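You operate a simulated robot arm through the tools that you are given. There is no shell and no other tool. Be economical: measure what you need, move in short steps, check, and stop when the job is done.

You run a simulated robot arm. Do the job below in one go: nothing can be reset, and whatever is moved stays where it is left.

## Task
Fill the blue-ring cup at the funnel till it is heaped, shut the gate and strike it level.
Fine: stand the cup on the funnel tray, slide the tray in, push the yellow bar all the way across and draw the tray out again; spill nothing.

It is judged by the outcome, as a careful person would: the job done as asked, and still so three seconds after it is handed in. It fails if anything else is knocked over, pushed out of place, dropped, spilled or broken.

## Robot
A 6-joint arm with a two-finger parallel gripper, fixed in place. Base frame: the origin is at the foot of the arm, x ahead of it, y to its left, z up; the work surface is at about z = 860. Units: mm, degrees, N and s.
With the tool pointing down near the work surface it reaches from about 240 to 640 mm from the base axis. Its first joint turns from -66.0 to 66.0 degrees. Payload 2.7 kg.
The TCP is the grasp point between the finger pads, 23 mm short of the fingertips. In the tool frame z runs along the fingers and y along their closing line. Largest opening 94 mm; finger width 38, thickness 10; the body of the gripper, 54 by 96 mm, starts 39 mm behind the TCP.
Orientation is that of the tool frame in the base frame, as [roll, pitch, yaw] about the fixed x, y, z axes, in that order (R = Rz(yaw) Ry(pitch) Rx(roll)). With the fingers straight down and closing along the base's y, the tool's x points along the base's -x, its y along +y and its z along -z.

## Interface
- The arm moves only by the tool apply_moves. Its argument "increments" is a list of rows, each a list of 7 numbers: the turn, a rotation vector about the base's x, y, z in degrees, then the shift along the base's x, y, z in mm, then the gripper command, from -1 (fully open) to 1 (shut), values between in proportion. In form: [[rx, ry, rz, x, y, z, hand], ...]. A call has 1 to 12 rows; each row is the pose to reach, as a shift and turn from the pose commanded when the call began. Rows are played at 5 a second. More than 50 mm and 8.6 degrees between two rows, or a gripper value outside its range, and nothing of the call is played. A pose out of reach is approached as far as the arm can. The call stops where the force on the tool passes 90 N (or 10 N more than at its start, if that is more) or the arm is blocked; 0.2 s more then pass. The fingers move at their own pace (about 45 mm/s each) and stop on an object; they squeeze with about 36 N. The grip force told is the motor's: it shows also when the fingers shut on nothing. Time passes only in rows, and 0.2 s behind the last, so rows that repeat a pose let the fingers close. The reply holds the time, the measured pose of the TCP, the force on the tool along the base axes, the opening and the grip force, in the units named above and with some noise, with the torque about the TCP (base axes, N m) and any sound that the robot's microphone picked up.
- Cameras (640 x 400 px; columns grow to the right, rows downward): "scene" is fixed at [69.7, -422.1, 1422.3]; the picture's right is [0.84, -0.55, 0.00], its down [-0.22, -0.34, -0.91] and it looks along [0.50, 0.76, -0.41] (base axes); focal length 366 px, centre (320, 200). "wrist" rides on the gripper at [86, 16, -75] in the tool frame; the picture's right is [-0.18, 0.98, 0.00], its down [-0.58, -0.11, -0.81] and it looks along [-0.79, -0.15, 0.59] (tool axes); focal length 243 px, centre (320, 200).
- grab_frame(camera): a new picture of that camera. No time passes.
- point_at(camera, pixels): there is no depth. For up to 12 entries [column, row, z] of the newest picture of that camera ("zoom" is the newest enlarged one), the place [x, y] in the base frame at which the ray of that pixel passes the height z, good to about 2 mm. No time passes.
- enlarge(camera, box): a new picture of the part [left, top, right, bottom] of that camera's present view, enlarged. No time passes.
- hand_in(): hands the job in; it is judged then, once.

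Work in short steps. Measure before you move; look again where a grasp or a placing could have gone wrong, and mend it. You have 80 turns and 34 pictures in all, those below and enlarged ones among them. Open the gripper and draw the arm clear of the work before you hand the job in, unless the task says otherwise; then end with one line.

The tools are called after "Request:" by a JSON object that holds its "name" and its "arguments". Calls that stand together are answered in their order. apply_moves: Moves the arm, as the interface text tells. Its arguments: {"type":"object","properties":{"increments":{"type":"array"}},"required":["increments"]} The other tools are called the same way: grab_frame (camera) takes a picture; point_at (camera, pixels) gives the place at which the rays of pixels pass given heights; enlarge (camera, box) takes an enlarged picture of a part of a camera's view; hand_in () hands the job in.

At the start:

```text
time_s: 0.0
position: [416.1, 62.5, 1216.1]
ee_rot: [179.9, 0.1, 180.0]
force: [0.8, -0.4, 1.0]
wrist_torque: [-0.01, -0.02, -0.01]
gripper_width: 94.0
grasp_force: 0.0
```

scene: 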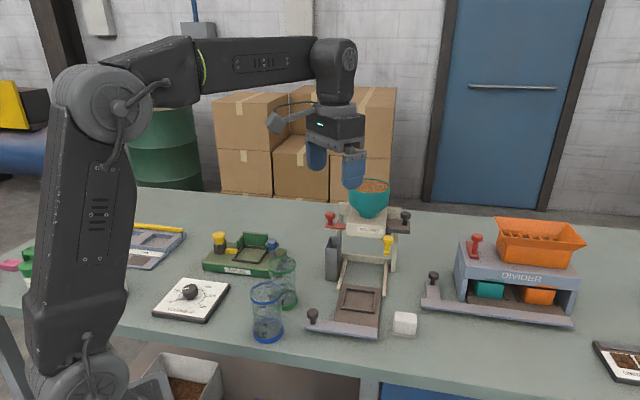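
wrist: 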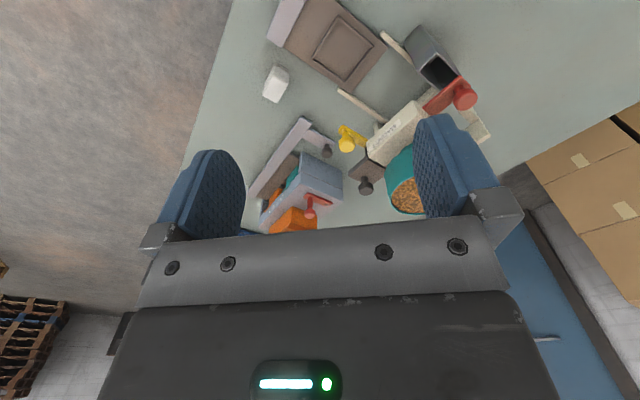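

The scene shows the funnel stand near (370,230), its tray pulled out near (355,305), and the blue-ring cup near (267,310). I enlarge both areas to measure them.

Request:
{"name": "enlarge", "arguments": {"camera": "scene", "box": [290, 170, 440, 264]}}

Request:
{"name": "enlarge", "arguments": {"camera": "scene", "box": [230, 240, 430, 365]}}

```text
4.26 times, centred on (365, 217) of scene
```

zoom: 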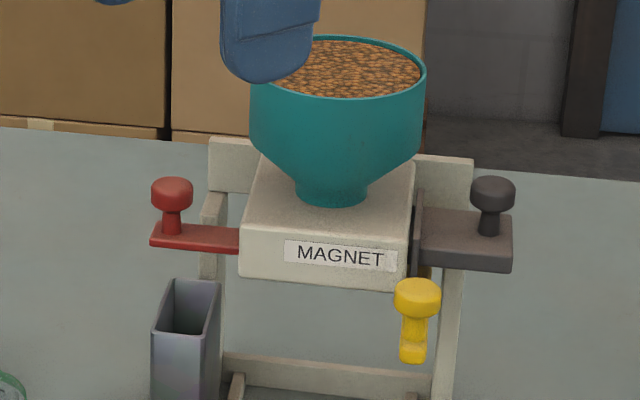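

```text
3.20 times, centred on (330, 302) of scene
```

zoom: 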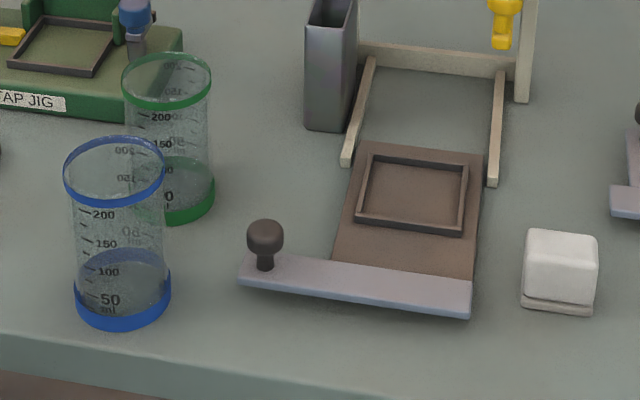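

Next I turn the cup, the tray features and the knob into base coordinates at assumed heights.

Request:
{"name": "point_at", "arguments": {"camera": "zoom", "pixels": [[75, 290, 860], [171, 290, 860], [123, 328, 860], [64, 170, 960], [165, 170, 960], [371, 155, 875], [469, 165, 875], [463, 236, 875], [357, 222, 875], [265, 270, 880], [238, 285, 865], [470, 315, 865]]}}

Request:
{"name": "point_at", "arguments": {"camera": "zoom", "pixels": [[265, 238, 900], [265, 238, 920], [348, 162, 862], [492, 184, 862], [362, 58, 862], [516, 74, 862], [307, 128, 860], [345, 132, 860], [525, 298, 860], [592, 312, 860], [502, 10, 950], [502, 45, 930]]}}

```text
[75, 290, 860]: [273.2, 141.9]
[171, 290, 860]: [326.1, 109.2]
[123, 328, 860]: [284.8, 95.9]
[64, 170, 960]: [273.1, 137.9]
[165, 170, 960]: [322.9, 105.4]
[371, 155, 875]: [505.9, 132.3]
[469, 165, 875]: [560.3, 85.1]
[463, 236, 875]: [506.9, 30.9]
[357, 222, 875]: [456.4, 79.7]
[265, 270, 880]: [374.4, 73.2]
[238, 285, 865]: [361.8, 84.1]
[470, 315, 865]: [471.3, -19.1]
```

```text
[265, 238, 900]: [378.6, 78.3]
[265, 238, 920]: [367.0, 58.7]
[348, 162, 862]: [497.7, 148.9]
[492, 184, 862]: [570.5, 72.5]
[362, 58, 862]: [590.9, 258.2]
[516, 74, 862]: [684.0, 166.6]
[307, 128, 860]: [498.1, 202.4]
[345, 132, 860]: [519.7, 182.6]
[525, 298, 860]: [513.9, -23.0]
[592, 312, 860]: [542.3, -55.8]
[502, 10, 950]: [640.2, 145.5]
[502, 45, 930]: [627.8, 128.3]
```

I use several assumed heights to locate the funnel neck, rim, and the three knobs.

Request:
{"name": "point_at", "arguments": {"camera": "scene", "pixels": [[368, 216.5, 1040], [368, 216.5, 1080], [330.3, 213.4, 1020], [330.3, 213.4, 1060], [405.5, 213.4, 1020], [405.5, 213.4, 1060], [387.7, 238, 980], [387.7, 238, 1020], [370.7, 186, 1100], [370.7, 186, 1140], [340, 257, 863], [395, 264, 863]]}}

Request:
{"name": "point_at", "arguments": {"camera": "wrist", "pixels": [[465, 93, 1020], [465, 93, 1060], [365, 184, 1020], [365, 184, 1060], [346, 143, 980], [346, 143, 1020], [342, 15, 875], [387, 45, 875], [345, 90, 875], [298, 45, 875], [408, 195, 1100], [408, 195, 1140]]}}

```text
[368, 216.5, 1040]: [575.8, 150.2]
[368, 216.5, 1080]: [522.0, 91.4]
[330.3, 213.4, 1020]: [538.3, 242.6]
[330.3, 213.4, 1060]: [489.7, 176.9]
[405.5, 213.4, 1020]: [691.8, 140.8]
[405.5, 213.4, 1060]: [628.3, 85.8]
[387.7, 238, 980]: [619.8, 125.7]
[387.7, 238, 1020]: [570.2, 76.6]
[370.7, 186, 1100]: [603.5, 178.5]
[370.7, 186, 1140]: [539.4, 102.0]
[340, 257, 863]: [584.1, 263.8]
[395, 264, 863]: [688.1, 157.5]
```

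```text
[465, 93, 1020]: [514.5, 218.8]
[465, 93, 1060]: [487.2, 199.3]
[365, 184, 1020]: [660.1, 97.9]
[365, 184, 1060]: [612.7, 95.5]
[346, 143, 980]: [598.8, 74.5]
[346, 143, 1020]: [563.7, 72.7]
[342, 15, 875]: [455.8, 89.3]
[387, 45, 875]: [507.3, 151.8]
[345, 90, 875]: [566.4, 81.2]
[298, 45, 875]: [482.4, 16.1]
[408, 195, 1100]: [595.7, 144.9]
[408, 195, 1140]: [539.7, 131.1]
```

Triangulating gives the cup at about (300,122), the recess at about (507,82), the funnel axis at about (572,150) and a slide direction near 46.5°. The yellow knob is near (567,75,1018), red near (507,209,1042). I turn the tool 46.5° and move towards the cup, staying high.

Request:
{"name": "apply_moves", "arguments": {"increments": [[0, 0, 8, -12, 8, 0, -1], [0, 0, 16, -32, 17, 0, -1], [0, 0, 24, -55, 26, 0, -1], [0, 0, 32, -78, 36, -15, -1], [0, 0, 40, -100, 48, -40, -1], [0, 0, 46.5, -116, 60, -70, -1], [0, 0, 46.5, -116, 60, -70, -1]]}}

Request:
{"name": "apply_moves", "arguments": {"increments": [[4.8, -4.6, 0, 0, 0, -20, -1], [9.7, -9.2, 0, 0, 0, -40, -1], [14.5, -13.8, 0, 0, 0, -60, -1], [14.5, -13.8, 0, 0, 0, -60, -1]]}}

Request:
{"name": "grab_frame", "arguments": {"camera": "wrist"}}

Request:
{"name": "grab_frame", "arguments": {"camera": "scene"}}

```text
time_s: 1.6
position: [299.9, 122.4, 1145.0]
ee_rot: [180.0, 0.1, -133.4]
force: [-0.3, -0.5, -0.2]
wrist_torque: [0.02, 0.03, 0.0]
gripper_width: 93.9
grasp_force: 0.1
```

```text
time_s: 2.6
position: [300.2, 122.6, 1084.4]
ee_rot: [180.0, 20.2, -133.5]
force: [-0.1, -0.1, -0.5]
wrist_torque: [-0.03, 0.02, -0.02]
gripper_width: 94.2
grasp_force: 0.0
```

```text
29 pictures are left
```

wrist: 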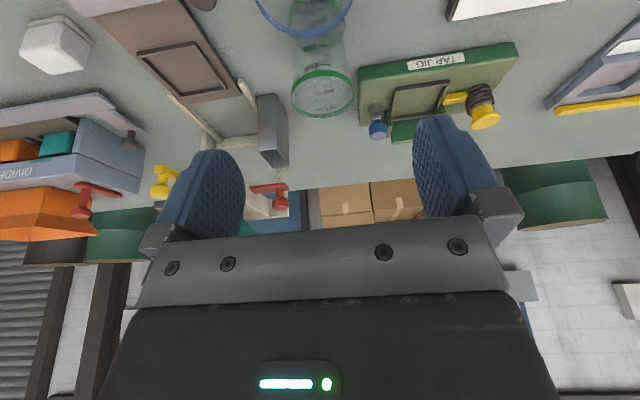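

```text
28 pictures are left
```

scene: 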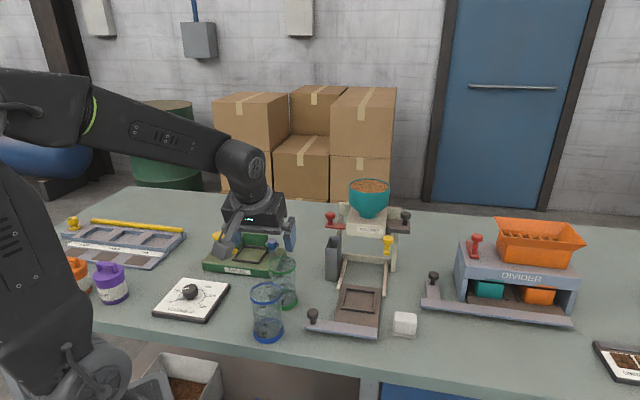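

The wrist camera now shows the recess at (137–229, 44–97) and the green cup at (322,92). I measure these from this second viewpoint to tighten the estimates.

Request:
{"name": "point_at", "arguments": {"camera": "wrist", "pixels": [[138, 53, 875], [189, 43, 875], [230, 87, 875], [185, 97, 875], [322, 92, 960], [322, 92, 970], [305, 38, 960], [305, 38, 970], [293, 0, 970], [168, 170, 1018], [285, 187, 1042], [270, 165, 860]]}}

Request:
{"name": "enlarge", "arguments": {"camera": "scene", "box": [300, 260, 420, 335]}}

Request:
{"name": "enlarge", "arguments": {"camera": "wrist", "box": [120, 0, 360, 150]}}

```text
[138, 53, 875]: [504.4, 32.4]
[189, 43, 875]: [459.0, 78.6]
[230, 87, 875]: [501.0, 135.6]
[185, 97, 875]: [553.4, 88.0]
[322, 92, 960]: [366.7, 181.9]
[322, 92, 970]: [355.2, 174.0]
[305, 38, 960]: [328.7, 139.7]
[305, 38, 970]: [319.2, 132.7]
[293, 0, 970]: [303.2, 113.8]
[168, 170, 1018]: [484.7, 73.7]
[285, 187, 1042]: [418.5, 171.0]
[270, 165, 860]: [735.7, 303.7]
```

```text
5.33 times, centred on (360, 298) of scene
```

zoom: 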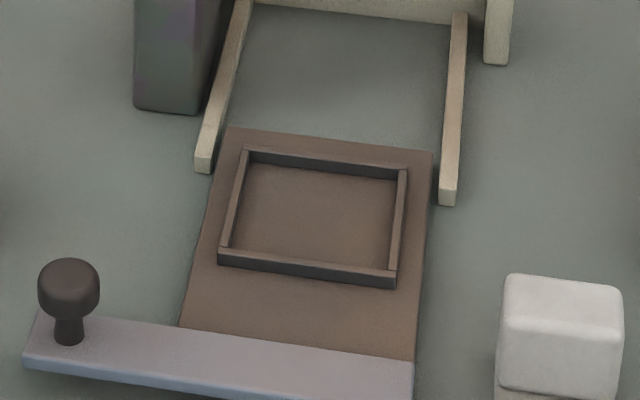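

```text
2.67 times, centred on (240, 75) of wrist
```

zoom: 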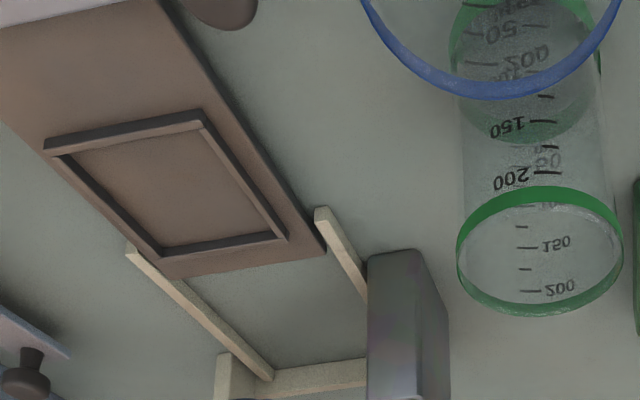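

The recess centre comes out at about (505,83) from the wrist and (507,82) from the scene, which agrees. The blue cup sits at about (299,122) with its rim near z 966, and the green cup is 80 mm beyond it. I lower over the cup to z 947 and close.

Request:
{"name": "point_at", "arguments": {"camera": "zoom", "pixels": [[75, 153, 875], [200, 126, 875], [268, 232, 875], [165, 244, 875], [45, 146, 875], [205, 110, 875], [289, 239, 875], [163, 258, 875], [222, 18, 900]]}}

Request:
{"name": "apply_moves", "arguments": {"increments": [[0, 0, 0, -1, 0, -45, -1], [0, 0, 0, -1, 0, -90, -1], [0, 0, 0, -1, 0, -120, -1], [0, 0, 0, -1, 0, -137, -1], [0, 0, 0, -1, 0, -137, -1]]}}

Request:
{"name": "enlarge", "arguments": {"camera": "scene", "box": [200, 220, 360, 350]}}

```text
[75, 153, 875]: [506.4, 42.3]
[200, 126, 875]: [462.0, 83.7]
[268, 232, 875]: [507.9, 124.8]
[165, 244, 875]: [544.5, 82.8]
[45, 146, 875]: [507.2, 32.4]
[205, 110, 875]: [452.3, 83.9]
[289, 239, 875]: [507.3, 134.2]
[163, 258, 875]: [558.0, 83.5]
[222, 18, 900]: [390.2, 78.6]
```

```text
time_s: 3.8
position: [300.0, 121.9, 949.3]
ee_rot: [-179.9, 20.0, -133.5]
force: [0.6, 0.2, -0.3]
wrist_torque: [-0.04, -0.01, 0.0]
gripper_width: 93.9
grasp_force: 0.1
```

```text
3.08 times, centred on (280, 285) of scene
```

zoom: 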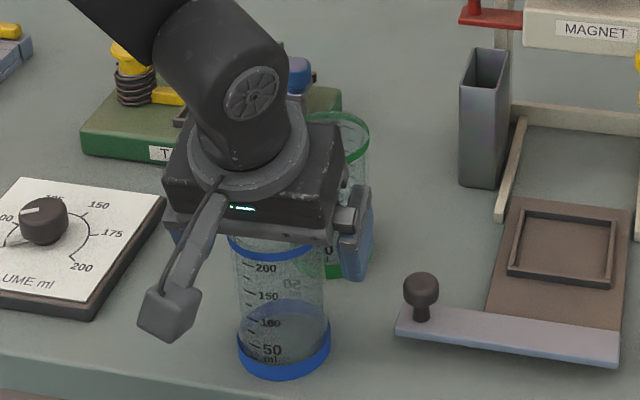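

The gripper straddles the cup rim and is clear of the green cup. I close on it.

Request:
{"name": "apply_moves", "arguments": {"increments": [[0, 0, 0, 0, 0, 0, 0.3], [0, 0, 0, 0, 0, 0, 1], [0, 0, 0, 0, 0, 0, 1], [0, 0, 0, 0, 0, 0, 1], [0, 0, 0, 0, 0, 0, 1]]}}

```text
time_s: 5.0
position: [299.6, 123.3, 948.5]
ee_rot: [180.0, 20.1, -133.5]
force: [-1.1, -1.2, 0.3]
wrist_torque: [-0.01, 0.04, 0.01]
gripper_width: 58.9
grasp_force: 35.9
```

The grip holds at 58.9 mm. I lift 75 mm and carry the cup to just short of the recess, so I can check it before placing.

Request:
{"name": "apply_moves", "arguments": {"increments": [[0, 0, 0, 0, 0, 25, 1], [0, 0, 0, 0, 0, 70, 1], [0, 0, 0, 20, -4, 75, 1], [0, 0, 0, 60, -12, 75, 1], [0, 0, 0, 105, -22, 75, 1], [0, 0, 0, 150, -30, 75, 1], [0, 0, 0, 185, -36, 75, 1], [0, 0, 0, 205, -39, 75, 1], [0, 0, 0, 205, -39, 75, 1]]}}

Request:
{"name": "enlarge", "arguments": {"camera": "scene", "box": [280, 180, 440, 340]}}

Request:
{"name": "grab_frame", "arguments": {"camera": "wrist"}}

```text
time_s: 7.0
position: [502.6, 82.8, 1023.2]
ee_rot: [-179.9, 20.1, -133.5]
force: [0.0, -0.7, 0.1]
wrist_torque: [0.0, -0.03, 0.0]
gripper_width: 59.1
grasp_force: 36.2
```

```text
2.50 times, centred on (360, 260) of scene
```

zoom: 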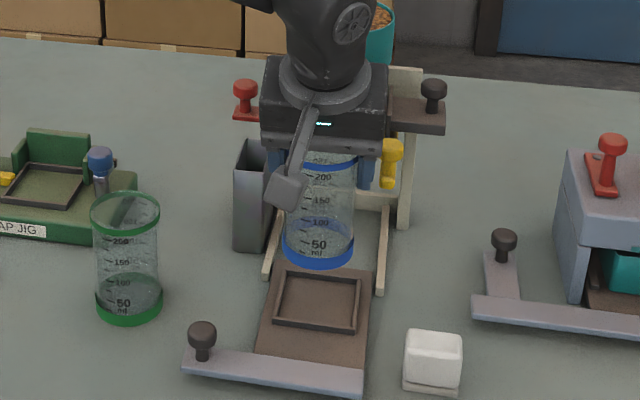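

```text
23 pictures are left
```

wrist: 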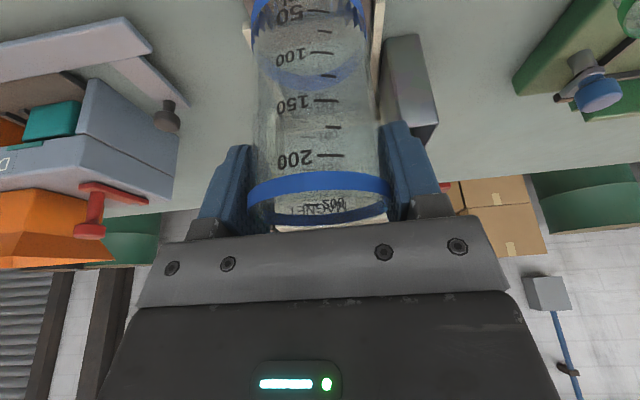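

Cup held upright; its base ring is at zoom (281–353, ~245) and the base height should be about 935. I check the base position against the recess.

Request:
{"name": "point_at", "arguments": {"camera": "zoom", "pixels": [[281, 245, 935], [354, 245, 935], [318, 267, 935], [318, 245, 935], [273, 325, 874], [354, 334, 874], [363, 279, 874], [287, 268, 874]]}}

```text
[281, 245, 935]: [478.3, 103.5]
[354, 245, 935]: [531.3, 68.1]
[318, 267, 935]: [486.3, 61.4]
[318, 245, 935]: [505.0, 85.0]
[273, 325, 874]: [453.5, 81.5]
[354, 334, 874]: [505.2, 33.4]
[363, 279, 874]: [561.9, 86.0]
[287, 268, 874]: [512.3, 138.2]
```

In the scene view the cup base is near (504,86) and the recess centre near (508,85). I shift by (+3,-1.5), lower 55 mm, and look.

Request:
{"name": "apply_moves", "arguments": {"increments": [[0, 0, 0, 3, -1.5, -10, 1], [0, 0, 0, 3, -1.5, -35, 1], [0, 0, 0, 3, -1.5, -54, 1], [0, 0, 0, 3, -1.5, -54, 1]]}}

Request:
{"name": "enlarge", "arguments": {"camera": "scene", "box": [310, 240, 410, 340]}}

```text
time_s: 8.0
position: [506.4, 81.6, 970.1]
ee_rot: [180.0, 20.1, -133.4]
force: [0.2, 0.0, 0.2]
wrist_torque: [0.02, -0.01, 0.01]
gripper_width: 59.2
grasp_force: 36.4
```

```text
4.00 times, centred on (360, 290) of scene
```

zoom: 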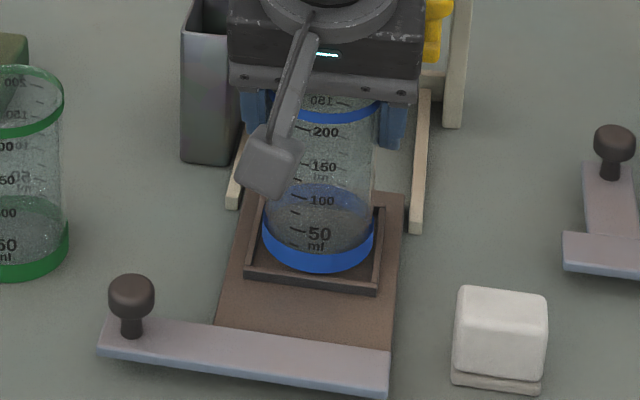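

The cup base is centred inside the frame at (262–376, 260), just above it. I lower it slowly and watch the force.

Request:
{"name": "apply_moves", "arguments": {"increments": [[0, 0, 0, 0, 0, -4, 1], [0, 0, 0, 0, 0, -7, 1], [0, 0, 0, 0, 0, -9, 1], [0, 0, 0, 0, 0, -9, 1]]}}

Request:
{"name": "apply_moves", "arguments": {"increments": [[0, 0, 0, 0, 0, -1.5, 1], [0, 0, 0, 0, 0, -3, 1], [0, 0, 0, 0, 0, -3, 1]]}}

```text
time_s: 9.0
position: [508.4, 81.5, 962.0]
ee_rot: [-179.9, 20.2, -133.4]
force: [3.0, 3.4, 0.7]
wrist_torque: [0.21, -0.28, 0.01]
gripper_width: 59.0
grasp_force: 36.6
```

```text
time_s: 9.8
position: [507.0, 82.3, 960.7]
ee_rot: [-179.9, 20.4, -133.3]
force: [-5.0, 3.0, 30.4]
wrist_torque: [0.1, 0.85, -0.03]
gripper_width: 59.2
grasp_force: 35.9
```

There is 30 N of contact with the cup base at about z 872. I check whether it is on the recess floor or on a frame edge.

Request:
{"name": "enlarge", "arguments": {"camera": "scene", "box": [320, 250, 400, 330]}}

```text
5.00 times, centred on (360, 290) of scene
```

zoom: 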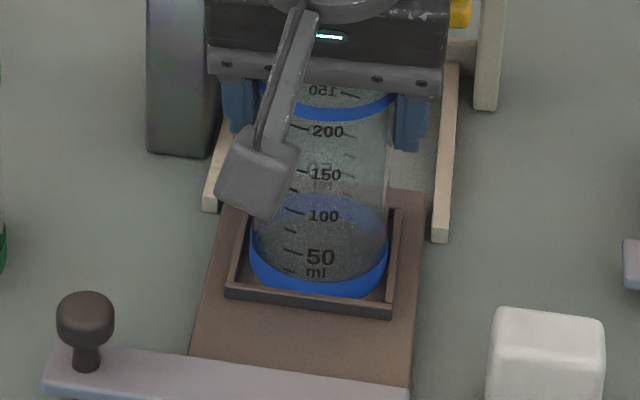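

The base appears to be in the frame, near its front wall, with floor visible on the right. I relieve the press force by raising 2 mm, then open just slightly and check.

Request:
{"name": "apply_moves", "arguments": {"increments": [[0, 0, 0, 0, 0, 1.5, 1], [0, 0, 0, 0, 0, 2, 1]]}}

Request:
{"name": "apply_moves", "arguments": {"increments": [[0, 0, 0, 0, 0, 0, -0.35], [0, 0, 0, 0, 0, 0, -0.4], [0, 0, 0, 0, 0, 0, -0.4]]}}

Request:
{"name": "enlarge", "arguments": {"camera": "scene", "box": [320, 240, 400, 320]}}

```text
time_s: 10.4
position: [507.4, 81.5, 960.2]
ee_rot: [-179.9, 20.2, -133.5]
force: [2.8, 4.2, 19.2]
wrist_torque: [0.28, -0.01, 0.0]
gripper_width: 59.0
grasp_force: 36.4
```

```text
time_s: 11.2
position: [506.6, 81.7, 959.6]
ee_rot: [179.8, 20.0, -133.5]
force: [-0.3, -0.8, -0.4]
wrist_torque: [-0.01, -0.02, -0.01]
gripper_width: 65.8
grasp_force: 0.1
```

```text
5.00 times, centred on (360, 280) of scene
```

zoom: 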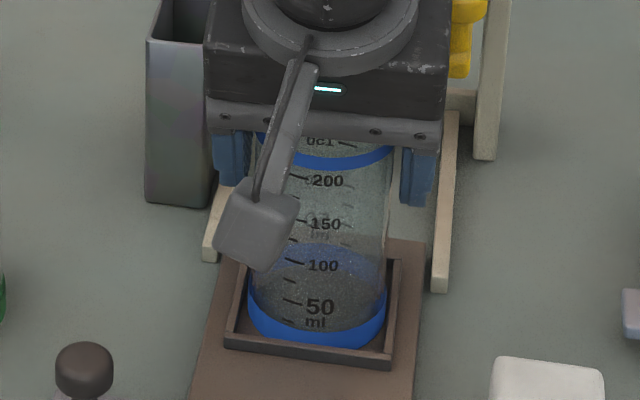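

The cup stands upright inside the frame with no force on the tool. I open, rise clear and back off towards the robot to view everything.

Request:
{"name": "apply_moves", "arguments": {"increments": [[0, 0, 0, 0, 0, 0, -0.8], [0, 0, 0, 0, 0, 0, -0.8], [0, 0, 0, 0, 0, 30, -0.8], [0, 0, 0, 0, 0, 75, -0.8], [0, 0, 0, -10, -10, 120, -0.8], [0, 0, 0, -40, -40, 150, -0.8], [0, 0, 0, -75, -50, 170, -0.8], [0, 0, 0, -110, -70, 170, -0.8], [0, 0, 0, -110, -70, 170, -0.8]]}}

Request:
{"name": "enlarge", "arguments": {"camera": "scene", "box": [300, 160, 430, 330]}}

Request:
{"name": "grab_frame", "arguments": {"camera": "wrist"}}

```text
refused: row 6 steps farther than a row can; nothing moved
```

```text
2.35 times, centred on (365, 245) of scene
```

zoom: 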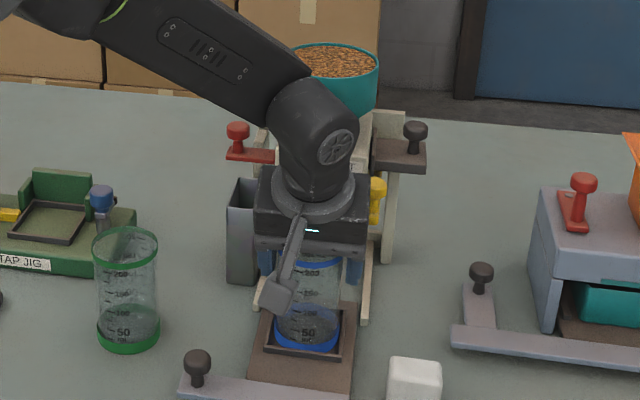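

```text
18 pictures are left
```

wrist: 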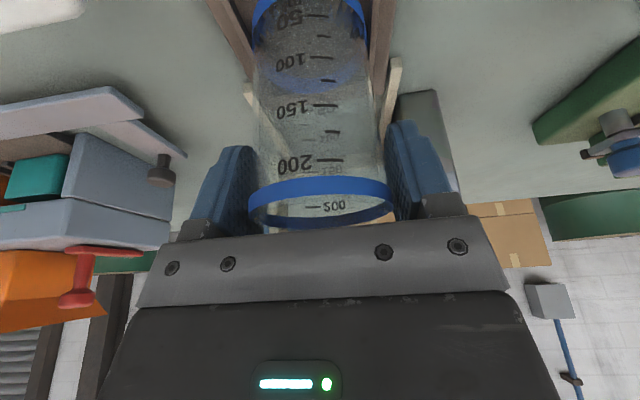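

A step was too long, so nothing moved. I repeat with smaller rows.

Request:
{"name": "apply_moves", "arguments": {"increments": [[0, 0, 0, 0, 0, 0, -0.8], [0, 0, 0, 0, 0, 0, -0.8], [0, 0, 0, 0, 0, 30, -0.8], [0, 0, 0, 0, 0, 70, -0.8], [0, 0, 0, -5, -5, 110, -0.8], [0, 0, 0, -25, -25, 140, -0.8], [0, 0, 0, -50, -45, 165, -0.8], [0, 0, 0, -80, -65, 180, -0.8], [0, 0, 0, -100, -80, 180, -0.8], [0, 0, 0, -100, -80, 180, -0.8]]}}

```text
time_s: 13.4
position: [407.0, 1.4, 1139.6]
ee_rot: [179.9, 20.1, -133.4]
force: [-0.1, 0.2, -0.7]
wrist_torque: [-0.04, -0.02, -0.03]
gripper_width: 84.7
grasp_force: 0.0
```

The arm is clear now. I take one wrist view to triangulate the funnel knobs and check the cup.

Request:
{"name": "grab_frame", "arguments": {"camera": "wrist"}}

Request:
{"name": "enlarge", "arguments": {"camera": "scene", "box": [295, 165, 435, 345]}}

```text
17 pictures are left
```

wrist: 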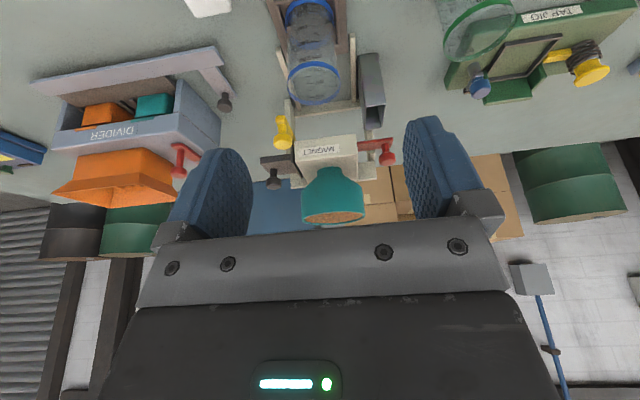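

```text
2.22 times, centred on (365, 255) of scene
```

zoom: 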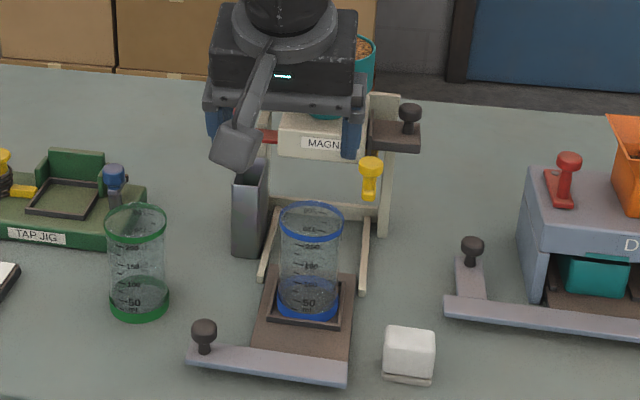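

The cup is standing properly in the tray. I use wrist pixels red (388,157), yellow (281,145) and dark (273,184) to pin down their heights.

Request:
{"name": "point_at", "arguments": {"camera": "wrist", "pixels": [[388, 157, 1020], [388, 157, 1050], [281, 145, 980], [281, 145, 1010], [273, 184, 1020], [273, 184, 1050], [283, 118, 960], [283, 118, 980], [318, 85, 965], [318, 85, 975]]}}

Request:
{"name": "point_at", "arguments": {"camera": "zoom", "pixels": [[370, 165, 990], [370, 165, 1005], [370, 165, 1020], [370, 196, 970], [370, 196, 990], [204, 330, 890], [204, 330, 900], [204, 330, 910], [203, 355, 875], [311, 210, 970], [187, 360, 870], [347, 384, 865]]}}

```text
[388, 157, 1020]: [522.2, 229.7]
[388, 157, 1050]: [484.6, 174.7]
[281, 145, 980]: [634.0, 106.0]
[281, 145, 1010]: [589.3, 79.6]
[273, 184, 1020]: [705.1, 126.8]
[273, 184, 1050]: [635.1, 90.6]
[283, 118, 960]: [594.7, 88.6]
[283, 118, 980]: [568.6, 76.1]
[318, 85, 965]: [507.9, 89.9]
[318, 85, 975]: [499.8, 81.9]
```

```text
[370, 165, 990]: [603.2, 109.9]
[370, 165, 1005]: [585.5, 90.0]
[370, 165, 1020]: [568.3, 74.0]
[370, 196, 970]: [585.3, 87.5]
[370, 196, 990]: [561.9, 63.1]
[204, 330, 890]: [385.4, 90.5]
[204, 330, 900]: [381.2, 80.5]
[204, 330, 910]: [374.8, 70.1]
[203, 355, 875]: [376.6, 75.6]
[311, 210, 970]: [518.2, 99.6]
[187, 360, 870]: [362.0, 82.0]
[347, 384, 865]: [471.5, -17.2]
```

Estimates: red (510,212,~1035), dark (636,96,1049), yellow (575,77,1013), tray knob (382,80,~899). I go above the tray knob with the fingers half open, at z 950.

Request:
{"name": "apply_moves", "arguments": {"increments": [[0, 0, 0, -10, 30, -20, -0.1], [0, 0, 0, -25, 65, -50, -0.1], [0, 0, 0, -25, 78.5, -90, -0.1], [0, 0, 0, -25, 78.5, -135, -0.1], [0, 0, 0, -25, 78.5, -180, -0.1], [0, 0, 0, -25, 78.5, -190, -0.1], [0, 0, 0, -25, 78.5, -190, -0.1]]}}

Request:
{"name": "grab_frame", "arguments": {"camera": "wrist"}}

```text
time_s: 15.0
position: [382.3, 80.4, 949.1]
ee_rot: [180.0, 20.2, -133.5]
force: [0.4, -0.5, -0.1]
wrist_torque: [0.02, 0.01, 0.0]
gripper_width: 51.7
grasp_force: 0.1
```

```text
15 pictures are left
```

wrist: 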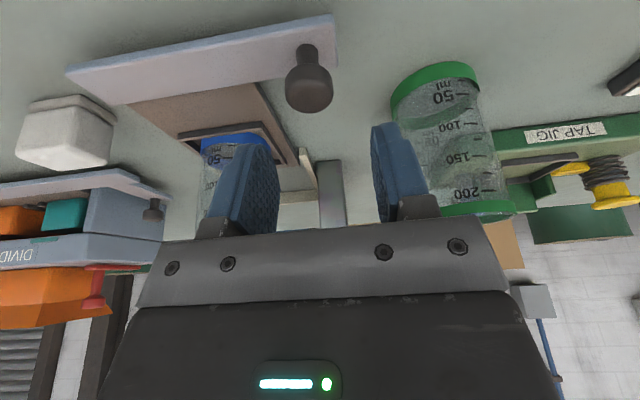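

The tray knob appears at (309,92). The gripper's left side would pass the green cup with only about 8 mm to spare, so I'll lean the tool 10° to the right. I refine the knob and green cup positions first.

Request:
{"name": "point_at", "arguments": {"camera": "wrist", "pixels": [[309, 92, 895], [309, 92, 900], [309, 92, 905], [303, 50, 870], [303, 50, 878], [436, 70, 860], [391, 105, 870]]}}

Request:
{"name": "point_at", "arguments": {"camera": "scene", "pixels": [[282, 258, 966], [268.5, 260, 966], [296.5, 260, 966], [269, 303, 860], [298, 303, 860]]}}

```text
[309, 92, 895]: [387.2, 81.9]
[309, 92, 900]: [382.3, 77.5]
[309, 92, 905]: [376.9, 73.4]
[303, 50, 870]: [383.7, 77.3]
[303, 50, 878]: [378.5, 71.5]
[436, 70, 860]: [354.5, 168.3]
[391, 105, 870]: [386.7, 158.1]
```

```text
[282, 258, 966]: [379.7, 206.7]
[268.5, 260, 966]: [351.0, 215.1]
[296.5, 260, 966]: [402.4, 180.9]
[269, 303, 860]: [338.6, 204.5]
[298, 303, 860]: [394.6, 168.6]
```

The knob is at (382,78,900) and the green cup's right edge is about 56 mm left of it. I lean 10°, lower to z 908 and close on the knob.

Request:
{"name": "apply_moves", "arguments": {"increments": [[3.5, 3.5, 0, 0, -2, 0, -0.1], [7, 7, 0, 0, -2, -10, -0.1], [7, 7, 0, 0, -2, -30, -0.1], [7, 7, 0, 0, -2, -41, -0.1], [7, 7, 0, 0, -2, -41, -0.1]]}}

Request:
{"name": "apply_moves", "arguments": {"increments": [[0, 0, 0, 0, 0, 0, 0.5], [0, 0, 0, 0, 0, 0, 1], [0, 0, 0, 0, 0, 0, 1], [0, 0, 0, 0, 0, 0, 1]]}}

Request:
{"name": "enlarge", "arguments": {"camera": "scene", "box": [240, 210, 400, 350]}}

```text
time_s: 16.2
position: [384.7, 80.4, 912.6]
ee_rot: [169.9, 20.7, -136.9]
force: [-0.4, 2.3, 43.1]
wrist_torque: [-1.1, -0.65, 0.06]
gripper_width: 48.1
grasp_force: 0.0
```

```text
time_s: 17.2
position: [383.9, 78.4, 910.7]
ee_rot: [169.7, 20.4, -137.1]
force: [10.5, -8.9, 26.9]
wrist_torque: [-0.43, -0.58, 0.06]
gripper_width: 25.1
grasp_force: 45.2
```

```text
2.86 times, centred on (320, 280) of scene
```

zoom: 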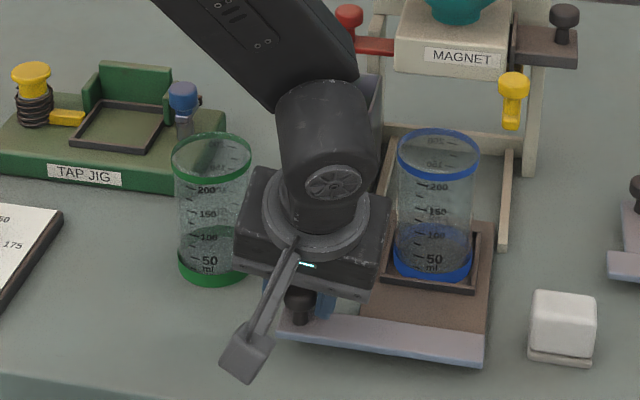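

The knob is gripped (25 mm), with a finger pressing on the bar. I ease up 3 mm and slide the tray in 30 mm along (0.70,0.71).

Request:
{"name": "apply_moves", "arguments": {"increments": [[0, 0, 0, 0, 0, 3, 1], [0, 0, 0, 4, 4, 3, 1], [0, 0, 0, 9, 9.2, 3, 1], [0, 0, 0, 15, 15.3, 3, 1], [0, 0, 0, 21, 21.4, 3, 1], [0, 0, 0, 21, 21.4, 3, 1]]}}

Request:
{"name": "enlarge", "arguments": {"camera": "scene", "box": [240, 210, 400, 350]}}

```text
time_s: 18.6
position: [405.0, 98.0, 910.0]
ee_rot: [169.7, 20.1, -137.1]
force: [19.3, -20.5, -10.1]
wrist_torque: [-0.66, -0.35, 0.27]
gripper_width: 24.8
grasp_force: 44.6
```

```text
2.86 times, centred on (320, 280) of scene
```

zoom: 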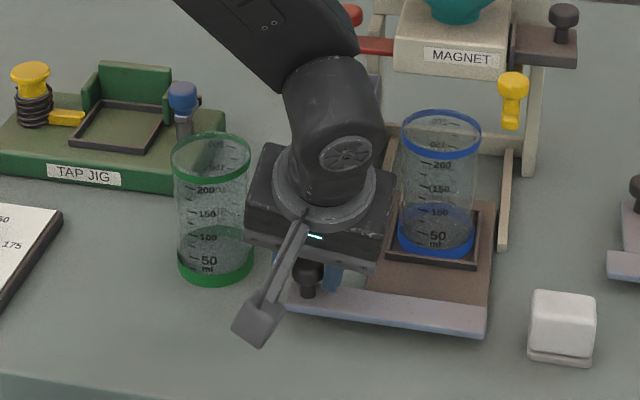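

The tray moves and the green cup is untouched. The sideways load (+20,-20 N) says the true direction is closer to 45°, so I correct and carry on.

Request:
{"name": "apply_moves", "arguments": {"increments": [[0, 0, 0, 4.5, 2, 0, 1], [0, 0, 0, 9.5, 6.5, 0, 1], [0, 0, 0, 14.5, 11.5, 0, 1], [0, 0, 0, 19.5, 16.5, 0, 1], [0, 0, 0, 24.5, 21.5, 0, 1], [0, 0, 0, 29.5, 26.5, 0, 1], [0, 0, 0, 34.5, 31.5, 0, 1], [0, 0, 0, 34.5, 31.5, 0, 1]]}}

```text
time_s: 20.4
position: [436.7, 131.5, 911.3]
ee_rot: [169.3, 19.9, -137.1]
force: [2.3, -3.6, -19.7]
wrist_torque: [-0.6, -0.09, 0.12]
gripper_width: 25.1
grasp_force: 44.9
```

The side load has gone after about 75 mm of travel. I continue in small steps to the stop.

Request:
{"name": "apply_moves", "arguments": {"increments": [[0, 0, 0, 3, 3, 0, 1], [0, 0, 0, 6, 6, 0, 1], [0, 0, 0, 9, 9, 0, 1], [0, 0, 0, 12, 12, 0, 1], [0, 0, 0, 12, 12, 0, 1]]}}

```text
time_s: 21.6
position: [449.3, 143.9, 911.3]
ee_rot: [169.5, 20.0, -137.2]
force: [-1.9, 1.6, -18.7]
wrist_torque: [-0.46, -0.05, 0.02]
gripper_width: 25.1
grasp_force: 45.3
```

Travel is about 92.5 mm with no stop felt yet. I keep going gently, 2 mm at a time.

Request:
{"name": "apply_moves", "arguments": {"increments": [[0, 0, 0, 1.5, 1.5, -1, 1], [0, 0, 0, 3, 3, -1, 1], [0, 0, 0, 4.5, 4.5, -1, 1], [0, 0, 0, 6, 6, -1, 1], [0, 0, 0, 6, 6, -1, 1]]}}

Request:
{"name": "enlarge", "arguments": {"camera": "scene", "box": [290, 160, 430, 320]}}

```text
time_s: 22.8
position: [455.6, 150.0, 910.8]
ee_rot: [169.5, 20.2, -137.0]
force: [-5.4, 6.2, 0.1]
wrist_torque: [-0.32, -0.15, 0.03]
gripper_width: 24.8
grasp_force: 45.0
```

```text
2.50 times, centred on (360, 240) of scene
```

zoom: 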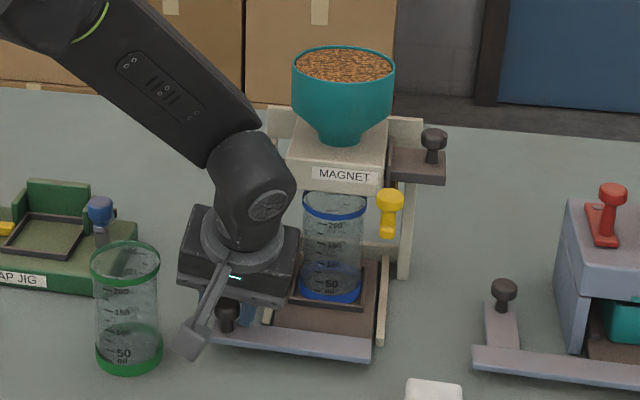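

The cup is close to being under the funnel, but no stop is felt yet and the bar still stands off the rail ends. I keep going in small steps.

Request:
{"name": "apply_moves", "arguments": {"increments": [[0, 0, 0, 2, 2, 0, 1], [0, 0, 0, 4, 4, 0, 1], [0, 0, 0, 6, 6, 0, 1], [0, 0, 0, 8, 8, 0, 1], [0, 0, 0, 8, 8, 0, 1]]}}

```text
time_s: 24.0
position: [463.9, 156.8, 911.3]
ee_rot: [169.5, 20.1, -136.9]
force: [-7.4, 6.6, 9.3]
wrist_torque: [-0.22, -0.14, -0.1]
gripper_width: 24.8
grasp_force: 44.5
```

Travel is 112 mm, still free. I go on with a slight left correction.

Request:
{"name": "apply_moves", "arguments": {"increments": [[0, 0, 0, 1.5, 2.5, 0, 1], [0, 0, 0, 3.5, 4.5, 0, 1], [0, 0, 0, 5.5, 6.5, 0, 1], [0, 0, 0, 7.5, 8.5, 0, 1], [0, 0, 0, 7.5, 8.5, 0, 1]]}}

Request:
{"name": "enlarge", "arguments": {"camera": "scene", "box": [290, 160, 430, 320]}}

```text
time_s: 25.2
position: [466.8, 160.7, 910.6]
ee_rot: [169.1, 19.3, -137.2]
force: [-50.7, -53.2, 45.8]
wrist_torque: [-2.0, 0.31, -0.42]
gripper_width: 25.2
grasp_force: 45.2
```

```text
2.50 times, centred on (360, 240) of scene
```

zoom: 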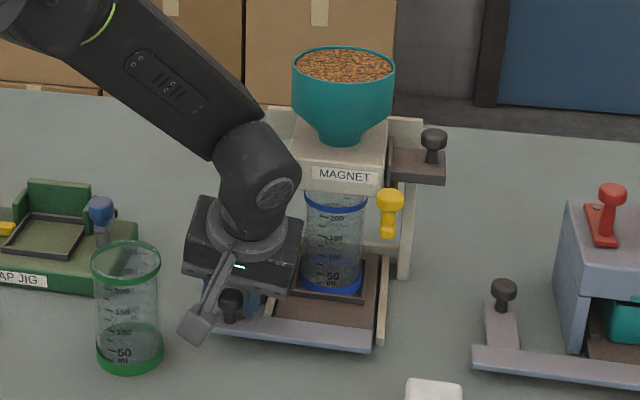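

The tray hit its end stop (73 N back along the slide) after 117 mm, with the cup under the funnel. I relax the push, release the knob and rise straight up.

Request:
{"name": "apply_moves", "arguments": {"increments": [[0, 0, 0, -4, -4, 2, 1], [0, 0, 0, -4, -4, 2, 0], [0, 0, 0, -4, -4, 2, -0.1], [0, 0, 0, -4, -4, 2, -0.1], [0, 0, 0, -5, -4, 30, -0.1], [0, 0, 0, -10, -6, 75, -0.1], [0, 0, 0, -25, -10, 120, -0.1], [0, 0, 0, -40, -15, 160, -0.1], [0, 0, 0, -40, -15, 180, -0.1]]}}

Request:
{"name": "apply_moves", "arguments": {"increments": [[-5, -5, 0, 0, 10, 0, -0.1], [-10, -10, 0, 10, 20, 0, -0.1], [-14, -14, 0, 20, 30, 0, -0.1], [-17.7, -17.7, 0, 30, 38, 0, -0.1], [-17.7, -17.7, 0, 30, 38, 0, -0.1]]}}

Request:
{"name": "grab_frame", "arguments": {"camera": "wrist"}}

```text
time_s: 27.2
position: [430.2, 150.8, 1091.6]
ee_rot: [169.4, 20.0, -137.1]
force: [-0.5, -0.2, -0.2]
wrist_torque: [-0.03, 0.04, -0.02]
gripper_width: 51.6
grasp_force: 0.0
```

```text
time_s: 28.4
position: [460.4, 189.1, 1091.1]
ee_rot: [-164.0, 18.9, -128.0]
force: [0.7, -0.3, -0.3]
wrist_torque: [0.02, 0.0, 0.01]
gripper_width: 51.8
grasp_force: 0.1
```

```text
10 pictures are left
```

wrist: 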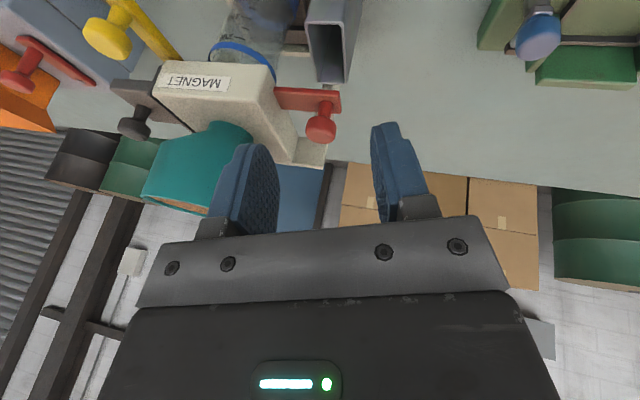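

The red knob cap is at (321,128) and the yellow knob at (107,40). I get their positions from here.

Request:
{"name": "point_at", "arguments": {"camera": "wrist", "pixels": [[321, 128, 1020], [321, 128, 1030], [321, 128, 1040], [321, 128, 1050], [107, 40, 1005], [107, 40, 1015], [107, 40, 1025], [134, 128, 1040], [134, 128, 1050], [243, 50, 977]]}}

```text
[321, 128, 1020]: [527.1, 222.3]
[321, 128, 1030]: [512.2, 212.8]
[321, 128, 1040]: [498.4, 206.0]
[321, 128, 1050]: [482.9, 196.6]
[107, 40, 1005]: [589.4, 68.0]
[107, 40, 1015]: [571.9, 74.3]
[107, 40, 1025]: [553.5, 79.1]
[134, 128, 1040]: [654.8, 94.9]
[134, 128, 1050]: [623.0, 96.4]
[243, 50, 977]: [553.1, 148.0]
```

Three wrist views agree on the red knob at (510,212,1031). I narrow the opening to 36 mm, so the right finger clears the housing, and come down over it.

Request:
{"name": "apply_moves", "arguments": {"increments": [[0, 0, 0, 20, 9, 0, 0.23], [0, 0, 0, 40, 18, 0, 0.23], [0, 0, 0, 49.5, 23, 0, 0.23], [0, 0, 0, 49.5, 23, -20, 0.23], [0, 0, 0, 49.5, 23, -40, 0.23], [0, 0, 0, 49.5, 23, -52, 0.23], [0, 0, 0, 49.5, 23, -52, 0.23]]}}

Request:
{"name": "grab_frame", "arguments": {"camera": "wrist"}}

```text
time_s: 30.0
position: [510.7, 211.9, 1038.2]
ee_rot: [-164.1, 19.1, -128.1]
force: [-0.4, 0.0, 0.0]
wrist_torque: [0.03, 0.03, 0.01]
gripper_width: 36.1
grasp_force: 0.1
```

```text
9 pictures are left
```

wrist: 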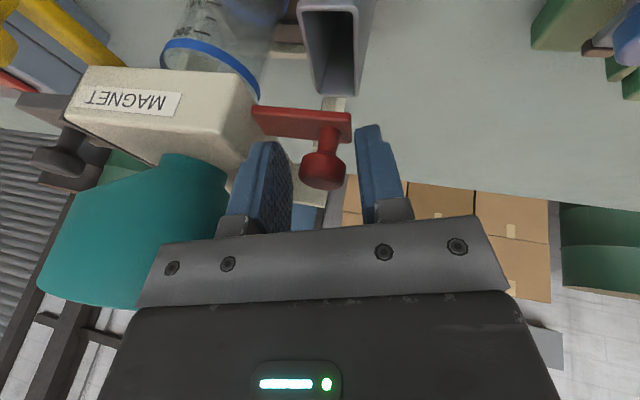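

The knob cap (323,172) sits between the fingers at the grasp point. I close on it.

Request:
{"name": "apply_moves", "arguments": {"increments": [[0, 0, 0, 0, 0, 0, 0.6], [0, 0, 0, 0, 0, 0, 1], [0, 0, 0, 0, 0, 0, 1], [0, 0, 0, 0, 0, 0, 1]]}}

```text
time_s: 31.0
position: [510.2, 211.4, 1038.2]
ee_rot: [-164.0, 18.9, -128.1]
force: [-1.4, 0.0, -1.7]
wrist_torque: [0.22, 0.22, 0.04]
gripper_width: 25.1
grasp_force: 45.0
```

Gripped at 25 mm. I pull the gate out to the left by 15 mm, watching force and sound.

Request:
{"name": "apply_moves", "arguments": {"increments": [[0, 0, 0, -3.5, 3.6, 0, 1], [0, 0, 0, -7, 7.1, 0, 1], [0, 0, 0, -10.5, 10.7, 0, 1]]}}

```text
time_s: 31.8
position: [499.2, 221.2, 1037.7]
ee_rot: [-164.0, 18.8, -128.1]
force: [-1.4, -1.6, -4.9]
wrist_torque: [0.37, 0.1, 0.04]
gripper_width: 24.9
grasp_force: 44.5
```

It slides freely without any flow sound. Another 10 mm.

Request:
{"name": "apply_moves", "arguments": {"increments": [[0, 0, 0, -3.5, 3.6, 0, 1], [0, 0, 0, -7, 7.1, 0, 1]]}}

Request:
{"name": "enlarge", "arguments": {"camera": "scene", "box": [310, 170, 420, 300]}}

```text
time_s: 32.4
position: [492.0, 228.0, 1037.6]
ee_rot: [-164.1, 18.8, -128.0]
force: [-3.3, -4.5, -6.7]
wrist_torque: [-0.01, 0.44, -0.01]
gripper_width: 25.0
grasp_force: 45.2
```

```text
3.08 times, centred on (365, 235) of scene
```

zoom: 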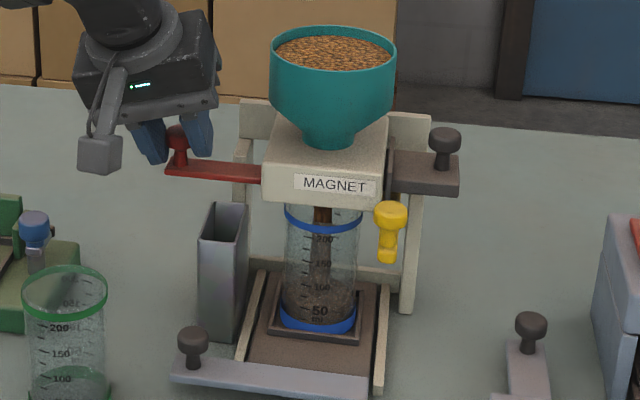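

Grain is now flowing into the cup, with the level still low. I wait 0.6 s and look at the level.

Request:
{"name": "apply_moves", "arguments": {"increments": [[0, 0, 0, 0, 0, 0, 1], [0, 0, 0, 0, 0, 0, 1]]}}

Request:
{"name": "enlarge", "arguments": {"camera": "scene", "box": [340, 225, 400, 285]}}

```text
time_s: 33.0
position: [491.9, 229.1, 1037.5]
ee_rot: [-164.1, 18.8, -128.1]
force: [-7.1, -5.9, -8.7]
wrist_torque: [-0.01, 0.39, 0.0]
gripper_width: 24.9
grasp_force: 45.2
```

```text
6.67 times, centred on (370, 255) of scene
```

zoom: 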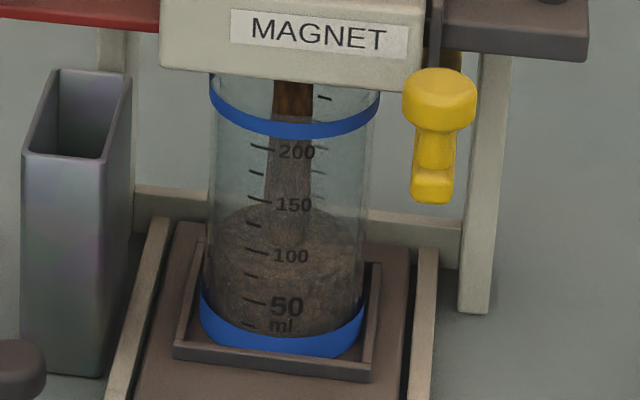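

The level is near 110 ml at t=33.0. I wait another 0.6 s and look again to get the fill rate.

Request:
{"name": "apply_moves", "arguments": {"increments": [[0, 0, 0, 0, 0, 0, 1], [0, 0, 0, 0, 0, 0, 1]]}}

Request:
{"name": "enlarge", "arguments": {"camera": "scene", "box": [340, 225, 400, 285]}}

```text
time_s: 33.6
position: [491.4, 229.6, 1036.5]
ee_rot: [-164.1, 18.9, -128.1]
force: [-9.0, -6.1, -10.2]
wrist_torque: [0.08, 0.4, -0.02]
gripper_width: 24.8
grasp_force: 44.6
```

```text
6.67 times, centred on (370, 255) of scene
```

zoom: 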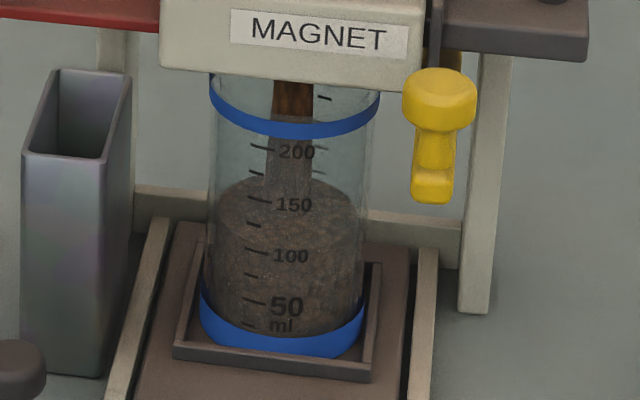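

The level rose about 28 rows (about 27 ml) in 0.6 s, so roughly 45 ml/s, and it now stands near 135 ml of about 240. I wait 1.6 s and look again.

Request:
{"name": "apply_moves", "arguments": {"increments": [[0, 0, 0, 0, 0, 0, 1], [0, 0, 0, 0, 0, 0, 1], [0, 0, 0, 0, 0, 0, 1], [0, 0, 0, 0, 0, 0, 1], [0, 0, 0, 0, 0, 0, 1], [0, 0, 0, 0, 0, 0, 1], [0, 0, 0, 0, 0, 0, 1]]}}

Request:
{"name": "enlarge", "arguments": {"camera": "scene", "box": [340, 225, 400, 285]}}

```text
time_s: 35.2
position: [491.4, 230.3, 1037.8]
ee_rot: [-164.0, 18.8, -128.1]
force: [-8.0, -6.1, -11.7]
wrist_torque: [0.05, 0.38, 0.0]
gripper_width: 25.0
grasp_force: 45.1
```

```text
6.67 times, centred on (370, 255) of scene
```

zoom: 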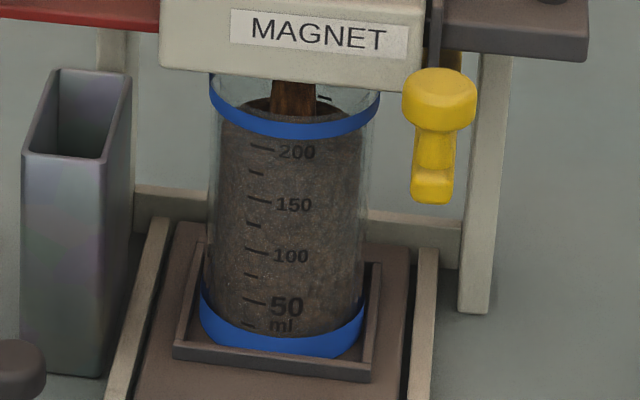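

The level is at the blue ring, rising about 48 ml/s, with an estimated 35–50 ml left to the brim. I hold 0.4 s more, then push the gate shut over three rows; I can reopen briefly if that is short.

Request:
{"name": "apply_moves", "arguments": {"increments": [[0, 0, 0, 0, 0, 0, 1], [0, 0, 0, 0, 0, 0, 1], [0, 0, 0, 6, -6.1, 0, 1], [0, 0, 0, 12, -12.2, 0, 1], [0, 0, 0, 18, -18.3, 0, 1], [0, 0, 0, 18, -18.3, 0, 1]]}}

Request:
{"name": "enlarge", "arguments": {"camera": "scene", "box": [340, 215, 400, 275]}}

```text
time_s: 36.6
position: [510.3, 211.6, 1037.4]
ee_rot: [-164.1, 18.9, -128.0]
force: [-9.8, -6.5, -9.7]
wrist_torque: [0.1, 0.33, 0.02]
gripper_width: 25.1
grasp_force: 45.3
```

```text
6.67 times, centred on (370, 245) of scene
```

zoom: 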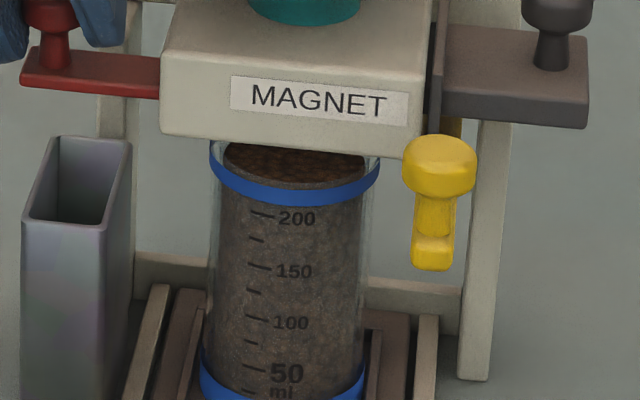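

The gate is shut and the flow has stopped, but the grain's front edge (row 188) is only just at the brim (about 184), so it isn't heaped yet. I give a short 0.2 s burst, opening 7 mm and closing again, then look.

Request:
{"name": "apply_moves", "arguments": {"increments": [[0, 0, 0, -5, 5, 0, 1], [0, 0, 0, 0, 0, 0, 1], [0, 0, 0, 0.5, -0.5, 0, 1], [0, 0, 0, 0.5, -0.5, 0, 1]]}}

Request:
{"name": "enlarge", "arguments": {"camera": "scene", "box": [340, 215, 400, 275]}}

```text
time_s: 37.6
position: [509.6, 210.9, 1038.1]
ee_rot: [-164.0, 18.9, -128.0]
force: [-13.2, -2.5, -9.1]
wrist_torque: [0.22, 0.33, 0.16]
gripper_width: 24.9
grasp_force: 44.8
```

```text
6.67 times, centred on (370, 245) of scene
```

zoom: 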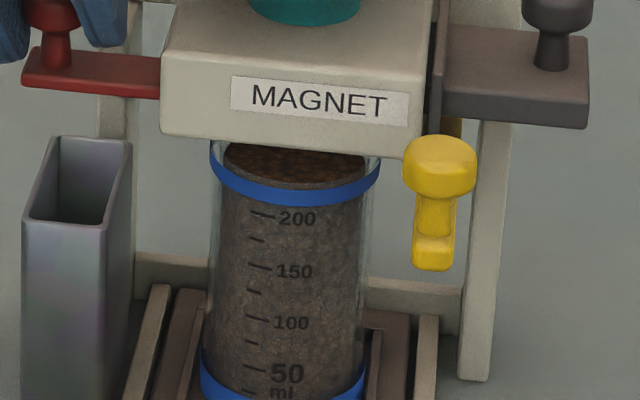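

No change, so the opening needs more than 7 mm to flow. I give a larger controlled burst: 20 mm out and straight back over four rows, about 15 ml.

Request:
{"name": "apply_moves", "arguments": {"increments": [[0, 0, 0, -7, 7.1, 0, 1], [0, 0, 0, -14, 14.2, 0, 1], [0, 0, 0, -7, 7.1, 0, 1], [0, 0, 0, 0, 0, 0, 1], [0, 0, 0, 0, 0, 0, 1]]}}

Request:
{"name": "enlarge", "arguments": {"camera": "scene", "box": [345, 225, 395, 265]}}

```text
time_s: 38.8
position: [511.3, 211.3, 1038.2]
ee_rot: [-164.0, 18.9, -128.1]
force: [-10.6, -1.4, -8.6]
wrist_torque: [0.07, 0.43, 0.1]
gripper_width: 25.2
grasp_force: 45.5
```

```text
10.00 times, centred on (370, 245) of scene
```

zoom: 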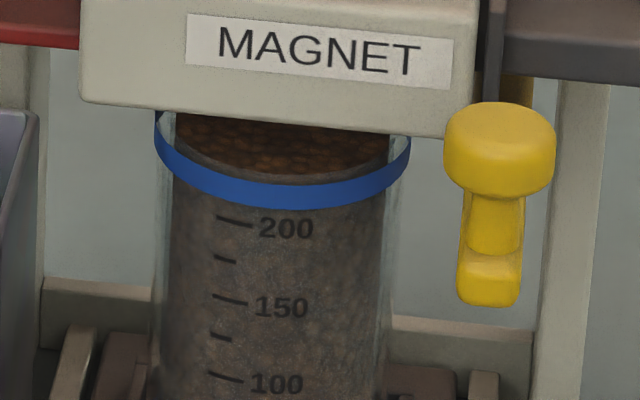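

The grain's edge is now at the brim, but I can't tell how high the heap is. I measure the housing front edge and the yellow knob from this zoom before moving to look from the side.

Request:
{"name": "point_at", "arguments": {"camera": "zoom", "pixels": [[80, 100, 985], [80, 100, 995], [440, 136, 985], [440, 136, 995], [500, 150, 1010], [500, 150, 1015], [490, 300, 978], [490, 300, 970], [85, 5, 1020], [478, 15, 1020]]}}

```text
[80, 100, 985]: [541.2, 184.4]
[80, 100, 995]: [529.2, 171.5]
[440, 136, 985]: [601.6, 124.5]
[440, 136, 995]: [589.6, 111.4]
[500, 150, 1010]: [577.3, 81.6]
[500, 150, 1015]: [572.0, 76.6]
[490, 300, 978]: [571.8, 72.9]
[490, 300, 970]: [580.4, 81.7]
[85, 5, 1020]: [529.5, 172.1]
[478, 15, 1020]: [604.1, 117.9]
```

The housing front face is 34–40 mm behind the yellow knob, so fingers fit there. I now release the red knob, leaving the gate shut, and lift clear.

Request:
{"name": "apply_moves", "arguments": {"increments": [[0, 0, 0, 0, 0, 0, 0.25], [0, 0, 0, 0, 0, 0, 0.23], [0, 0, 0, 0, 0, 0, 0.23], [0, 0, 0, 0, 0, 25, 0.23], [0, 0, 0, -10, -7, 55, 0.23], [0, 0, 0, -35, -30, 70, 0.23], [0, 0, 0, -55, -65, 70, 0.23]]}}

Request:
{"name": "apply_moves", "arguments": {"increments": [[5, 5, 0, 0, -30, 0, 0.23], [10.6, 10.6, 0, 0, -60, -10, 0.23], [10.6, 10.6, 0, 15, -85, -40, 0.23], [10.6, 10.6, 0, 27, -85, -80, 0.23], [10.6, 10.6, 0, 27, -85, -115, 0.23], [10.6, 10.6, 0, 27, -85, -115, 0.23]]}}

```text
time_s: 40.4
position: [455.2, 146.1, 1107.9]
ee_rot: [-163.9, 19.0, -128.0]
force: [0.4, 0.1, 0.1]
wrist_torque: [-0.03, 0.0, -0.02]
gripper_width: 36.3
grasp_force: 0.0
```

```text
time_s: 41.8
position: [482.9, 60.2, 994.8]
ee_rot: [-179.9, 20.1, -133.4]
force: [0.1, -1.0, -0.9]
wrist_torque: [0.0, -0.01, -0.03]
gripper_width: 36.2
grasp_force: 0.0
```

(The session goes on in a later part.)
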